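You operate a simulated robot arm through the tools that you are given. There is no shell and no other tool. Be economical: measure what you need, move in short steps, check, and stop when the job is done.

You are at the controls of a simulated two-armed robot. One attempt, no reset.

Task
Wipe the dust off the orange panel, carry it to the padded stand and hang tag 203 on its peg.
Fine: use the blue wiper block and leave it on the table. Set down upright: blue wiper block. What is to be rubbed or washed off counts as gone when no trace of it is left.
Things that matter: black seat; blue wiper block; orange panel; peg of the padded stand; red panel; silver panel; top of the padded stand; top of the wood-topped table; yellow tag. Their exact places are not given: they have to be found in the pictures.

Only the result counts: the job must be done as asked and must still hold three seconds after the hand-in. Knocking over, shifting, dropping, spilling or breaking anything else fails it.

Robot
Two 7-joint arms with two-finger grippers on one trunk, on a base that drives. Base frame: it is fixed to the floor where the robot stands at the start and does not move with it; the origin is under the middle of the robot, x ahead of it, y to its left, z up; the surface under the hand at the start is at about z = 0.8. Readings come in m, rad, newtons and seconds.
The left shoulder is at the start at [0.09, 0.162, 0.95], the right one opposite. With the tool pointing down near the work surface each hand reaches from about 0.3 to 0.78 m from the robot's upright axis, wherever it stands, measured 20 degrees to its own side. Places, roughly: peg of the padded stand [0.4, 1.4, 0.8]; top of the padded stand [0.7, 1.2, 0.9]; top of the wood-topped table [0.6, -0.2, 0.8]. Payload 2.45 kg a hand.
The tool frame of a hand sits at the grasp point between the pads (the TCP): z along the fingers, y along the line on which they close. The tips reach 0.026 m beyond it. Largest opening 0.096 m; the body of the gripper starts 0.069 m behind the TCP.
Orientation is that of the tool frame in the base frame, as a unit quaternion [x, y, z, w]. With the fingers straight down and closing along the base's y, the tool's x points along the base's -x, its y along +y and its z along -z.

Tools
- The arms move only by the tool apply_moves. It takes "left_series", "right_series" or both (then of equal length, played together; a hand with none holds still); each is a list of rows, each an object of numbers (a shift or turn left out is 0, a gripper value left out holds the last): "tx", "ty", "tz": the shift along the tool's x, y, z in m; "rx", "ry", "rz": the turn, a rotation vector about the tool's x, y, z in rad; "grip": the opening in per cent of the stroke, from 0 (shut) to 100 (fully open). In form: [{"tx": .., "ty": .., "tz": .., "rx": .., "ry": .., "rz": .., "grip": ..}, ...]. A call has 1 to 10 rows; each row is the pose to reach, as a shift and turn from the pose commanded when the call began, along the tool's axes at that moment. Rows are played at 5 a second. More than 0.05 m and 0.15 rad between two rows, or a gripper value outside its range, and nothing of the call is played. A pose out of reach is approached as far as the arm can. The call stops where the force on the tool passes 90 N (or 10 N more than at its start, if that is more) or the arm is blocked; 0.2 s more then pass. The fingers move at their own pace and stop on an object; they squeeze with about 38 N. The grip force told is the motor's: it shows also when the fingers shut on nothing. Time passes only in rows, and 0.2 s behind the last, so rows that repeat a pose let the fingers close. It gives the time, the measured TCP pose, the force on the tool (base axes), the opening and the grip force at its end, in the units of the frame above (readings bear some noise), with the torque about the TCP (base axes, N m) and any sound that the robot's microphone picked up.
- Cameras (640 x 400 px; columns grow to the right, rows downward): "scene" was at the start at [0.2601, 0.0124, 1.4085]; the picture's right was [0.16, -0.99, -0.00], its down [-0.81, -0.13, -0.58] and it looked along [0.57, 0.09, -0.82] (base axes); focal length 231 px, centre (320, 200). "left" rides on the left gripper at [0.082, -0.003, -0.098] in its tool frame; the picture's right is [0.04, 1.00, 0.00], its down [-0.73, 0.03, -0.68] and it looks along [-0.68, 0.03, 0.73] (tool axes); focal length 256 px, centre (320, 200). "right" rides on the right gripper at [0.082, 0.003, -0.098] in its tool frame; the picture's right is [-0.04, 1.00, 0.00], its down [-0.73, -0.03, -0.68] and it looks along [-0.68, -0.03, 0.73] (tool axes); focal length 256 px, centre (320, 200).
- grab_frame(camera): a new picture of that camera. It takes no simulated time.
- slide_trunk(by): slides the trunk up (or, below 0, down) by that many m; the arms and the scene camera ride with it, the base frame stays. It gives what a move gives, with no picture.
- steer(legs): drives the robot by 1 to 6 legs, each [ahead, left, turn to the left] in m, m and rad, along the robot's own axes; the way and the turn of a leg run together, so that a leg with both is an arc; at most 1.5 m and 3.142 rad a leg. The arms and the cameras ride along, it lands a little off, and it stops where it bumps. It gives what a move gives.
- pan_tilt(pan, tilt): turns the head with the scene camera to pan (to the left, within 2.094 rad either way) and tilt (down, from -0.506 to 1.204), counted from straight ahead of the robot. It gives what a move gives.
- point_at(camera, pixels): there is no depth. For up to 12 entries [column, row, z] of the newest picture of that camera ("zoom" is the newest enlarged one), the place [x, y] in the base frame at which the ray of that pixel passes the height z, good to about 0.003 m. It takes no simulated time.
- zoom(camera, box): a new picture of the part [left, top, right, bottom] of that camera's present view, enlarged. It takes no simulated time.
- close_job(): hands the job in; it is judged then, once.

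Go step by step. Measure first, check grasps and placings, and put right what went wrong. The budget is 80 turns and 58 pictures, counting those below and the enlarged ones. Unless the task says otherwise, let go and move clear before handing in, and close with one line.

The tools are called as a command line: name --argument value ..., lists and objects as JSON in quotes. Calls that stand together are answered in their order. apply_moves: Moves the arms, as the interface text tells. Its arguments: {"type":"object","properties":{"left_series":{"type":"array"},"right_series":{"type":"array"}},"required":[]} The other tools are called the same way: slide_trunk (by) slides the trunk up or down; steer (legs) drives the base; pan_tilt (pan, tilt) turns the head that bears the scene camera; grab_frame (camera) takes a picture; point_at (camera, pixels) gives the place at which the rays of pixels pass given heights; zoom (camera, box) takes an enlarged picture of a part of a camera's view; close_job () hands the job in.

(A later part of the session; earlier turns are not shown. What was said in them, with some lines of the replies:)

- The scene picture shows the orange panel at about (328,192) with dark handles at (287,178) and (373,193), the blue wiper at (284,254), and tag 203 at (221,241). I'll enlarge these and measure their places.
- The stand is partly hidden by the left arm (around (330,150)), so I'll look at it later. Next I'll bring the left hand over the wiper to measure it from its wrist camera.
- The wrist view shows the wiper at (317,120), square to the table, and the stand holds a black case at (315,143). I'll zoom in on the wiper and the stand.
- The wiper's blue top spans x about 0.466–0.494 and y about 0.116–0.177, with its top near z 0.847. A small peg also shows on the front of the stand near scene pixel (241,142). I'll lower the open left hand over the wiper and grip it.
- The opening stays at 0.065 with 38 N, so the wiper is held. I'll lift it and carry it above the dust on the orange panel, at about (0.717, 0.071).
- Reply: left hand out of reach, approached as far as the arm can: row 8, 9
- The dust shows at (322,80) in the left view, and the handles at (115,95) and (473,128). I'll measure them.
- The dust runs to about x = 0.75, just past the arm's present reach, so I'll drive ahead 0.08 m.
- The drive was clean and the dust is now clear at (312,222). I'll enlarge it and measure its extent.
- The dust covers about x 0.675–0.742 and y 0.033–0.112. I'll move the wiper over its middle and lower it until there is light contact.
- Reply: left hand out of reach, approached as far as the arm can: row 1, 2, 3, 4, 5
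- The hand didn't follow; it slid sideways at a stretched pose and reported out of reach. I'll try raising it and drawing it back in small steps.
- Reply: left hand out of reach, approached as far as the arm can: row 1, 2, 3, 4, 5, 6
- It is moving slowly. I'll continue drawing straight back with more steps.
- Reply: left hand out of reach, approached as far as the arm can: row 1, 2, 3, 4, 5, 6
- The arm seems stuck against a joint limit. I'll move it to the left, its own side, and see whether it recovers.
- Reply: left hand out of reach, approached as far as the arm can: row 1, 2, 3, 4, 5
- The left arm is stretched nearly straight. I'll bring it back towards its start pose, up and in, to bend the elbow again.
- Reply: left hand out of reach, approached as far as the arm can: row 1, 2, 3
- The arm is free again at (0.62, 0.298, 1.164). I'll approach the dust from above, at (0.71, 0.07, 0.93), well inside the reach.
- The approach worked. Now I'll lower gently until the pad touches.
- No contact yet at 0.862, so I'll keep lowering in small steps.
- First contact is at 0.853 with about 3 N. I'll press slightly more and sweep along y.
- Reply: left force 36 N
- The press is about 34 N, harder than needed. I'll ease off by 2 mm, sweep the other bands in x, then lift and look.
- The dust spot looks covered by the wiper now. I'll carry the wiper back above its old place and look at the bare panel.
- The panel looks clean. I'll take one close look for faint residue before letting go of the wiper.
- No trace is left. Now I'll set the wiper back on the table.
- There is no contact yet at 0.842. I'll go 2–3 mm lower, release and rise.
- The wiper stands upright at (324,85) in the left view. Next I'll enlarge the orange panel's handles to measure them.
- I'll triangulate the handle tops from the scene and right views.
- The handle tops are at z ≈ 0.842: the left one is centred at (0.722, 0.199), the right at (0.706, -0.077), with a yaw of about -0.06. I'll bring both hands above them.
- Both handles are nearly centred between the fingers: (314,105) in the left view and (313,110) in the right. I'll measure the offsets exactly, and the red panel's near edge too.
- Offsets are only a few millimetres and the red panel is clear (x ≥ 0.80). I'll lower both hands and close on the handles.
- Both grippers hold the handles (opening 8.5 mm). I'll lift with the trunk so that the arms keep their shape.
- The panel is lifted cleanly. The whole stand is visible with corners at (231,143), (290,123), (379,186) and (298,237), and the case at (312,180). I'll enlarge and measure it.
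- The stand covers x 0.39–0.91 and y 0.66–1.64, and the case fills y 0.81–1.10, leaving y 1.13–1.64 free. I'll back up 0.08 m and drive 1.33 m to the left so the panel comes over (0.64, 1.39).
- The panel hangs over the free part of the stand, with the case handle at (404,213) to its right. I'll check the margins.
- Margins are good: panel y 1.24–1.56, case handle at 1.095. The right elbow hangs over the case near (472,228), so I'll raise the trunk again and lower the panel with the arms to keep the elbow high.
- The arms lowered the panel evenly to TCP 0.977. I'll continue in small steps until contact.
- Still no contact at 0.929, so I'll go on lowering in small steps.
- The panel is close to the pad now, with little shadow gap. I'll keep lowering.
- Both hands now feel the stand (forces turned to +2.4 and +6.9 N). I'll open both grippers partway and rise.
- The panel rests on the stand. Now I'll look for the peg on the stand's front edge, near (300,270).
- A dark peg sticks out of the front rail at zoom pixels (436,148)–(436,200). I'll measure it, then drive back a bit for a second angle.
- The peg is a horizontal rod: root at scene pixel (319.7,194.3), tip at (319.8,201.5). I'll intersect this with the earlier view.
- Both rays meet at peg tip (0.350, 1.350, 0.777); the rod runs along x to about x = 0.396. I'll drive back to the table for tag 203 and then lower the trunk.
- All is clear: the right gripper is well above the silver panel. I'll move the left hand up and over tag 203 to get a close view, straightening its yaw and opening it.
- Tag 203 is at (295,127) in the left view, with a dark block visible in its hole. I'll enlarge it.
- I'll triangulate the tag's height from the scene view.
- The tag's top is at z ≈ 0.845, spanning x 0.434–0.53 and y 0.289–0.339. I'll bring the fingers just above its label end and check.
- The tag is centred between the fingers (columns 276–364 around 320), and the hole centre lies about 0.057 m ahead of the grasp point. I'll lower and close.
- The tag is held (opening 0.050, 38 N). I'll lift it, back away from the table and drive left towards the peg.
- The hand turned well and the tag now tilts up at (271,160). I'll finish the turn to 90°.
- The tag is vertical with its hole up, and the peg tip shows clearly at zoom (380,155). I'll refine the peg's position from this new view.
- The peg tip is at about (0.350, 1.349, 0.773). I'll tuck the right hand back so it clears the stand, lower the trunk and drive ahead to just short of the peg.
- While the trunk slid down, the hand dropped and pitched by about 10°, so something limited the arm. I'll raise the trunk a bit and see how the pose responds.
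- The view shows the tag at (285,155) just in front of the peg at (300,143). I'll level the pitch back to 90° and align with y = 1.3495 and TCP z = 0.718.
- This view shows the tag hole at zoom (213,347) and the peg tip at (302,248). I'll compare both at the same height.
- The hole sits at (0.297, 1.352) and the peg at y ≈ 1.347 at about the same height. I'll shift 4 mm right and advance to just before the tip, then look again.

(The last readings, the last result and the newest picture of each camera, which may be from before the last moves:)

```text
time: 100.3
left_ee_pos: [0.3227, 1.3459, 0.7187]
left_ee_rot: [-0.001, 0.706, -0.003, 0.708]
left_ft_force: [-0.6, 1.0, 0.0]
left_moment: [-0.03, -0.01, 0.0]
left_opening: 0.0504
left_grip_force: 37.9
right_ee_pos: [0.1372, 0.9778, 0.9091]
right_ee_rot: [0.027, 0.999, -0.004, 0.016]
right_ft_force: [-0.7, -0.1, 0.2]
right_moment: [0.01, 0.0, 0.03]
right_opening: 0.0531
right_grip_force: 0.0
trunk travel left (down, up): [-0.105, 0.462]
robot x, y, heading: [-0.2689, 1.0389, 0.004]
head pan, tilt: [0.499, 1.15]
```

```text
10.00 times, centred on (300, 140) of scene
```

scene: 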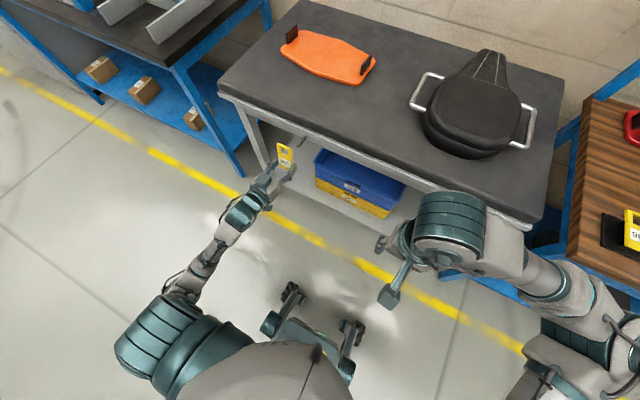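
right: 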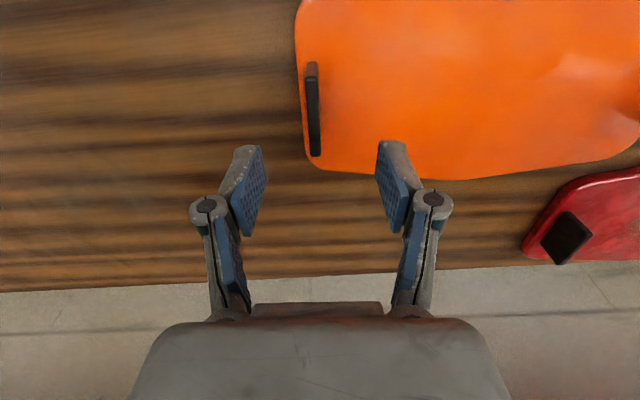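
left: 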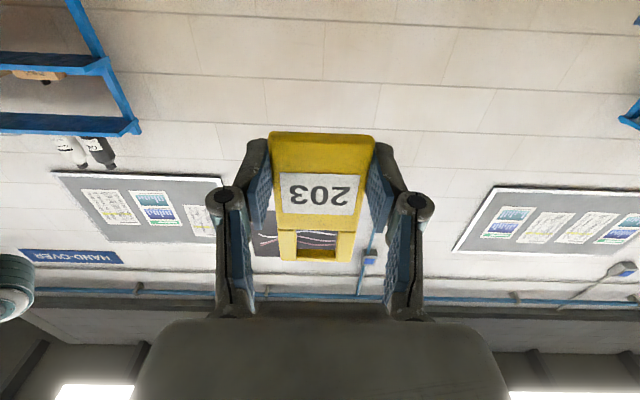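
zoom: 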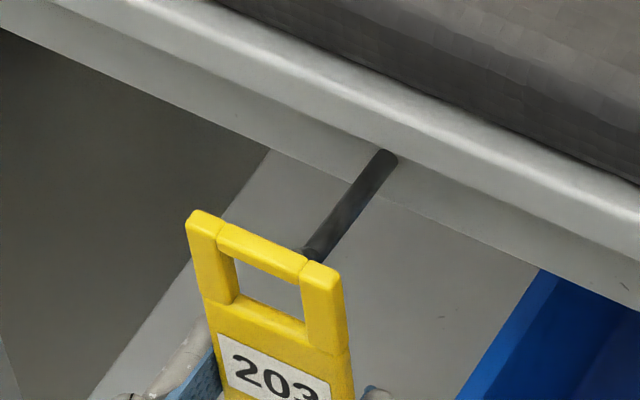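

The picture agrees with the predicted line: the hole is in line with the peg. I'll advance slowly over the tip, watching the force.

apply_moves --left_series '[{"tz": 0.008}, {"tz": 0.014}, {"tz": 0.02}, {"tz": 0.026}, {"tz": 0.032}, {"tz": 0.037}, {"tz": 0.037}]'

zoom --camera "scene" --box '[268, 120, 332, 160]'

```text
time: 101.9
left_ee_pos: [0.36, 1.3463, 0.7188]
left_ee_rot: [-0.003, 0.706, -0.002, 0.708]
left_ft_force: [-14.0, 0.7, -8.3]
left_moment: [-0.03, -0.6, 0.05]
left_opening: 0.0501
left_grip_force: 37.7
right_ee_pos: [0.1368, 0.9795, 0.9093]
right_ee_rot: [0.027, 1.0, -0.003, 0.016]
right_ft_force: [0.2, -0.2, -0.6]
right_moment: [0.02, 0.01, -0.02]
right_opening: 0.0525
right_grip_force: 0.0
trunk travel left (down, up): [-0.105, 0.462]
robot x, y, heading: [-0.2727, 1.0411, 0.002]
head pan, tilt: [0.499, 1.15]
```

```text
10.00 times, centred on (300, 140) of scene
```

zoom: 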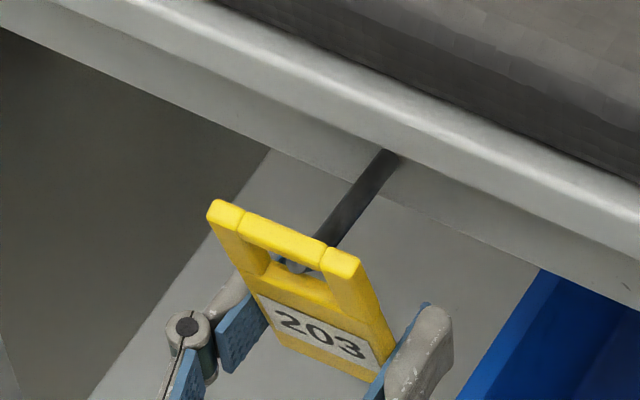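

There is a 14 N push-back and the tag has tilted in the grip; the peg end shows at (290,265) inside the hole. I'll look closer.

zoom --camera "scene" --box '[284, 137, 308, 152]'

```text
16.00 times, centred on (296, 144) of scene
```

zoom: 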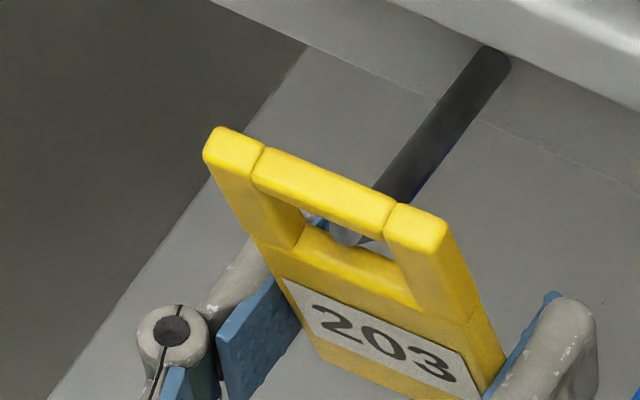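

The peg's end face is cut off by the sill of the hole, so the tag is about 13 mm too high and its sill was pushed back. I'll back off, lower it by 13 mm and pitch the hand to bring the tag upright again.

apply_moves --left_series '[{"tz": -0.02}, {"tz": -0.045}, {"tz": -0.045, "tx": 0.013, "ry": 0.12}, {"tz": -0.045, "tx": 0.013, "ry": 0.24}, {"tz": -0.045, "tx": 0.013, "ry": 0.35}, {"tz": -0.045, "tx": 0.013, "ry": 0.35}]'

zoom --camera "scene" --box '[268, 125, 332, 165]'

```text
time: 103.3
left_ee_pos: [0.314, 1.3471, 0.7065]
left_ee_rot: [0.0, 0.819, -0.004, 0.574]
left_ft_force: [-0.7, -0.5, -0.6]
left_moment: [-0.01, 0.0, -0.02]
left_opening: 0.0501
left_grip_force: 38.3
right_ee_pos: [0.1367, 0.9783, 0.9093]
right_ee_rot: [0.027, 1.0, -0.003, 0.016]
right_ft_force: [-0.1, 0.4, 0.2]
right_moment: [0.0, 0.01, 0.0]
right_opening: 0.0527
right_grip_force: 0.1
trunk travel left (down, up): [-0.105, 0.462]
robot x, y, heading: [-0.2698, 1.0385, 0.005]
head pan, tilt: [0.499, 1.15]
```

```text
10.00 times, centred on (300, 145) of scene
```

zoom: 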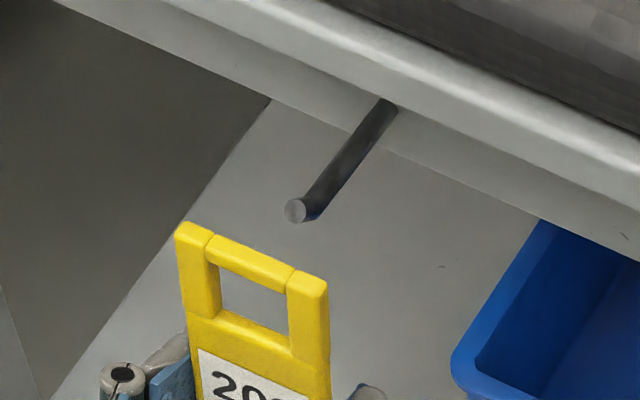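

The tag is upright again; by the image scales the hole centre is about 5 mm low and 3 mm right of the peg line. I'll correct for that and advance horizontally.

apply_moves --left_series '[{"tx": -0.0047, "ty": 0.003, "tz": -0.0017}, {"tx": -0.0098, "ty": 0.003, "tz": 0.0124}, {"tx": -0.0132, "ty": 0.003, "tz": 0.0218}, {"tx": -0.0167, "ty": 0.003, "tz": 0.0312}, {"tx": -0.0187, "ty": 0.003, "tz": 0.0368}, {"tx": -0.0187, "ty": 0.003, "tz": 0.0368}]'

zoom --camera "scene" --box '[276, 130, 324, 160]'

```text
time: 104.7
left_ee_pos: [0.3544, 1.3496, 0.7098]
left_ee_rot: [-0.001, 0.818, -0.004, 0.575]
left_ft_force: [0.1, 1.0, -0.3]
left_moment: [-0.02, -0.01, -0.01]
left_opening: 0.0501
left_grip_force: 37.8
right_ee_pos: [0.1388, 0.978, 0.909]
right_ee_rot: [0.028, 0.999, -0.003, 0.016]
right_ft_force: [0.7, 0.0, 0.5]
right_moment: [0.01, 0.04, 0.01]
right_opening: 0.0529
right_grip_force: 0.1
trunk travel left (down, up): [-0.105, 0.462]
robot x, y, heading: [-0.2694, 1.0382, 0.0]
head pan, tilt: [0.499, 1.15]
```

```text
13.33 times, centred on (300, 145) of scene
```

zoom: 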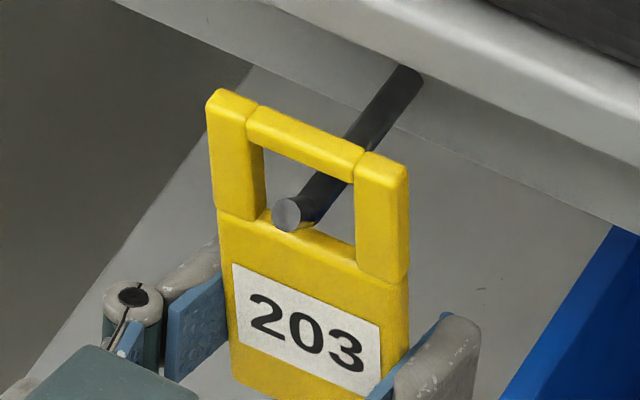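

The peg is through the hole: its end face now covers the sill at (287,213), with no force. I'll advance 10 mm more and lower until the top bar rests on the peg.

apply_moves --left_series '[{"tx": -0.0017, "tz": 0.0047}, {"tx": -0.0034, "tz": 0.0094}, {"tx": 0.0013, "tz": 0.0111}, {"tx": 0.0041, "tz": 0.0121}, {"tx": 0.0041, "tz": 0.0121}]'

```text
time: 105.9
left_ee_pos: [0.3644, 1.3499, 0.703]
left_ee_rot: [-0.001, 0.818, -0.003, 0.575]
left_ft_force: [0.4, 0.5, 0.1]
left_moment: [0.0, 0.02, 0.0]
left_opening: 0.0496
left_grip_force: 38.2
right_ee_pos: [0.1378, 0.9772, 0.9077]
right_ee_rot: [0.027, 1.0, -0.003, 0.015]
right_ft_force: [0.2, 0.2, 0.0]
right_moment: [0.01, 0.04, 0.02]
right_opening: 0.0529
right_grip_force: 0.1
trunk travel left (down, up): [-0.105, 0.462]
robot x, y, heading: [-0.2694, 1.0394, -0.005]
head pan, tilt: [0.499, 1.15]
```

No contact yet, so I'll lower a few more millimetres.

apply_moves --left_series '[{"tx": 0.0019, "tz": 0.0007}, {"tx": 0.0038, "tz": 0.0014}, {"tx": 0.0056, "tz": 0.002}, {"tx": 0.0056, "tz": 0.002}]'

```text
time: 106.9
left_ee_pos: [0.364, 1.3497, 0.6973]
left_ee_rot: [-0.001, 0.819, -0.004, 0.574]
left_ft_force: [0.0, -0.4, -0.2]
left_moment: [0.0, -0.04, -0.03]
left_opening: 0.0497
left_grip_force: 37.8
right_ee_pos: [0.1386, 0.9777, 0.9086]
right_ee_rot: [0.027, 0.999, -0.004, 0.016]
right_ft_force: [-0.3, 0.7, 0.2]
right_moment: [0.04, 0.01, 0.01]
right_opening: 0.0525
right_grip_force: 0.1
trunk travel left (down, up): [-0.105, 0.462]
robot x, y, heading: [-0.2678, 1.0386, 0.002]
head pan, tilt: [0.499, 1.15]
```

apply_moves --left_series '[{"tx": 0.0019, "tz": 0.0007}, {"tx": 0.0038, "tz": 0.0014}, {"tx": 0.0056, "tz": 0.002}, {"tx": 0.0056, "tz": 0.002}]'

zoom --camera "scene" --box '[276, 130, 324, 160]'

```text
time: 107.9
left_ee_pos: [0.364, 1.3485, 0.6956]
left_ee_rot: [0.0, 0.816, -0.003, 0.578]
left_ft_force: [7.4, 3.8, 22.1]
left_moment: [-0.28, 0.25, 0.07]
left_opening: 0.0499
left_grip_force: 38.5
right_ee_pos: [0.1356, 0.9771, 0.909]
right_ee_rot: [0.027, 0.999, -0.004, 0.016]
right_ft_force: [-0.1, -0.1, 0.3]
right_moment: [-0.01, 0.01, 0.01]
right_opening: 0.0529
right_grip_force: 0.0
trunk travel left (down, up): [-0.105, 0.462]
robot x, y, heading: [-0.2679, 1.04, -0.001]
head pan, tilt: [0.499, 1.15]
```

```text
13.33 times, centred on (300, 145) of scene
```

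zoom: 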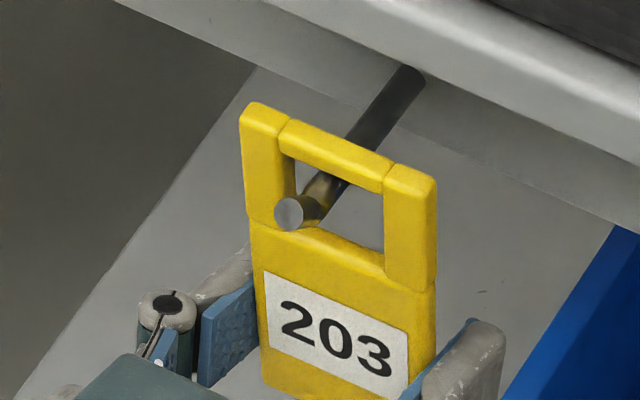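

The top bar now rests on the peg (22 N). I'll ease up 3 mm, open fully and withdraw straight back.

apply_moves --left_series '[{"tx": -0.0035, "tz": -0.0012}, {"tx": -0.0035, "tz": -0.0012}, {"tx": -0.0035, "tz": -0.0012, "grip": 100}, {"tx": -0.0035, "tz": -0.0012}, {"tx": -0.0035, "tz": -0.0012}, {"tx": 0.0033, "tz": -0.02}, {"tx": 0.0135, "tz": -0.048}, {"tx": 0.0305, "tz": -0.095}, {"tx": 0.0475, "tz": -0.142}]'

zoom --camera "scene" --box '[260, 120, 340, 170]'

```text
time: 109.9
left_ee_pos: [0.2145, 1.3461, 0.6966]
left_ee_rot: [-0.001, 0.818, -0.004, 0.575]
left_ft_force: [-0.3, -0.1, 0.2]
left_moment: [0.01, 0.04, -0.02]
left_opening: 0.0961
left_grip_force: 0.0
right_ee_pos: [0.1373, 0.9768, 0.91]
right_ee_rot: [0.027, 0.999, -0.004, 0.017]
right_ft_force: [0.4, 0.3, -0.1]
right_moment: [0.01, 0.01, -0.02]
right_opening: 0.0528
right_grip_force: 0.1
trunk travel left (down, up): [-0.105, 0.462]
robot x, y, heading: [-0.2716, 1.0438, -0.002]
head pan, tilt: [0.499, 1.15]
```

```text
8.00 times, centred on (300, 145) of scene
```

zoom: 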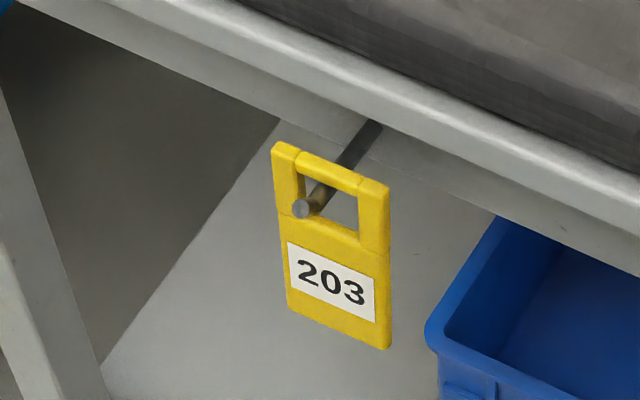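

Tag 203 hangs on the peg and the hand is clear. The panel is clean and lies on the stand, and the wiper stands upright on the table, so I'm handing in.

close_job

```text
The job is handed in.
```

I wiped the orange panel until no dust showed, set it on the padded stand, and hung tag 203 on the peg. The blue wiper block stands upright on the table.
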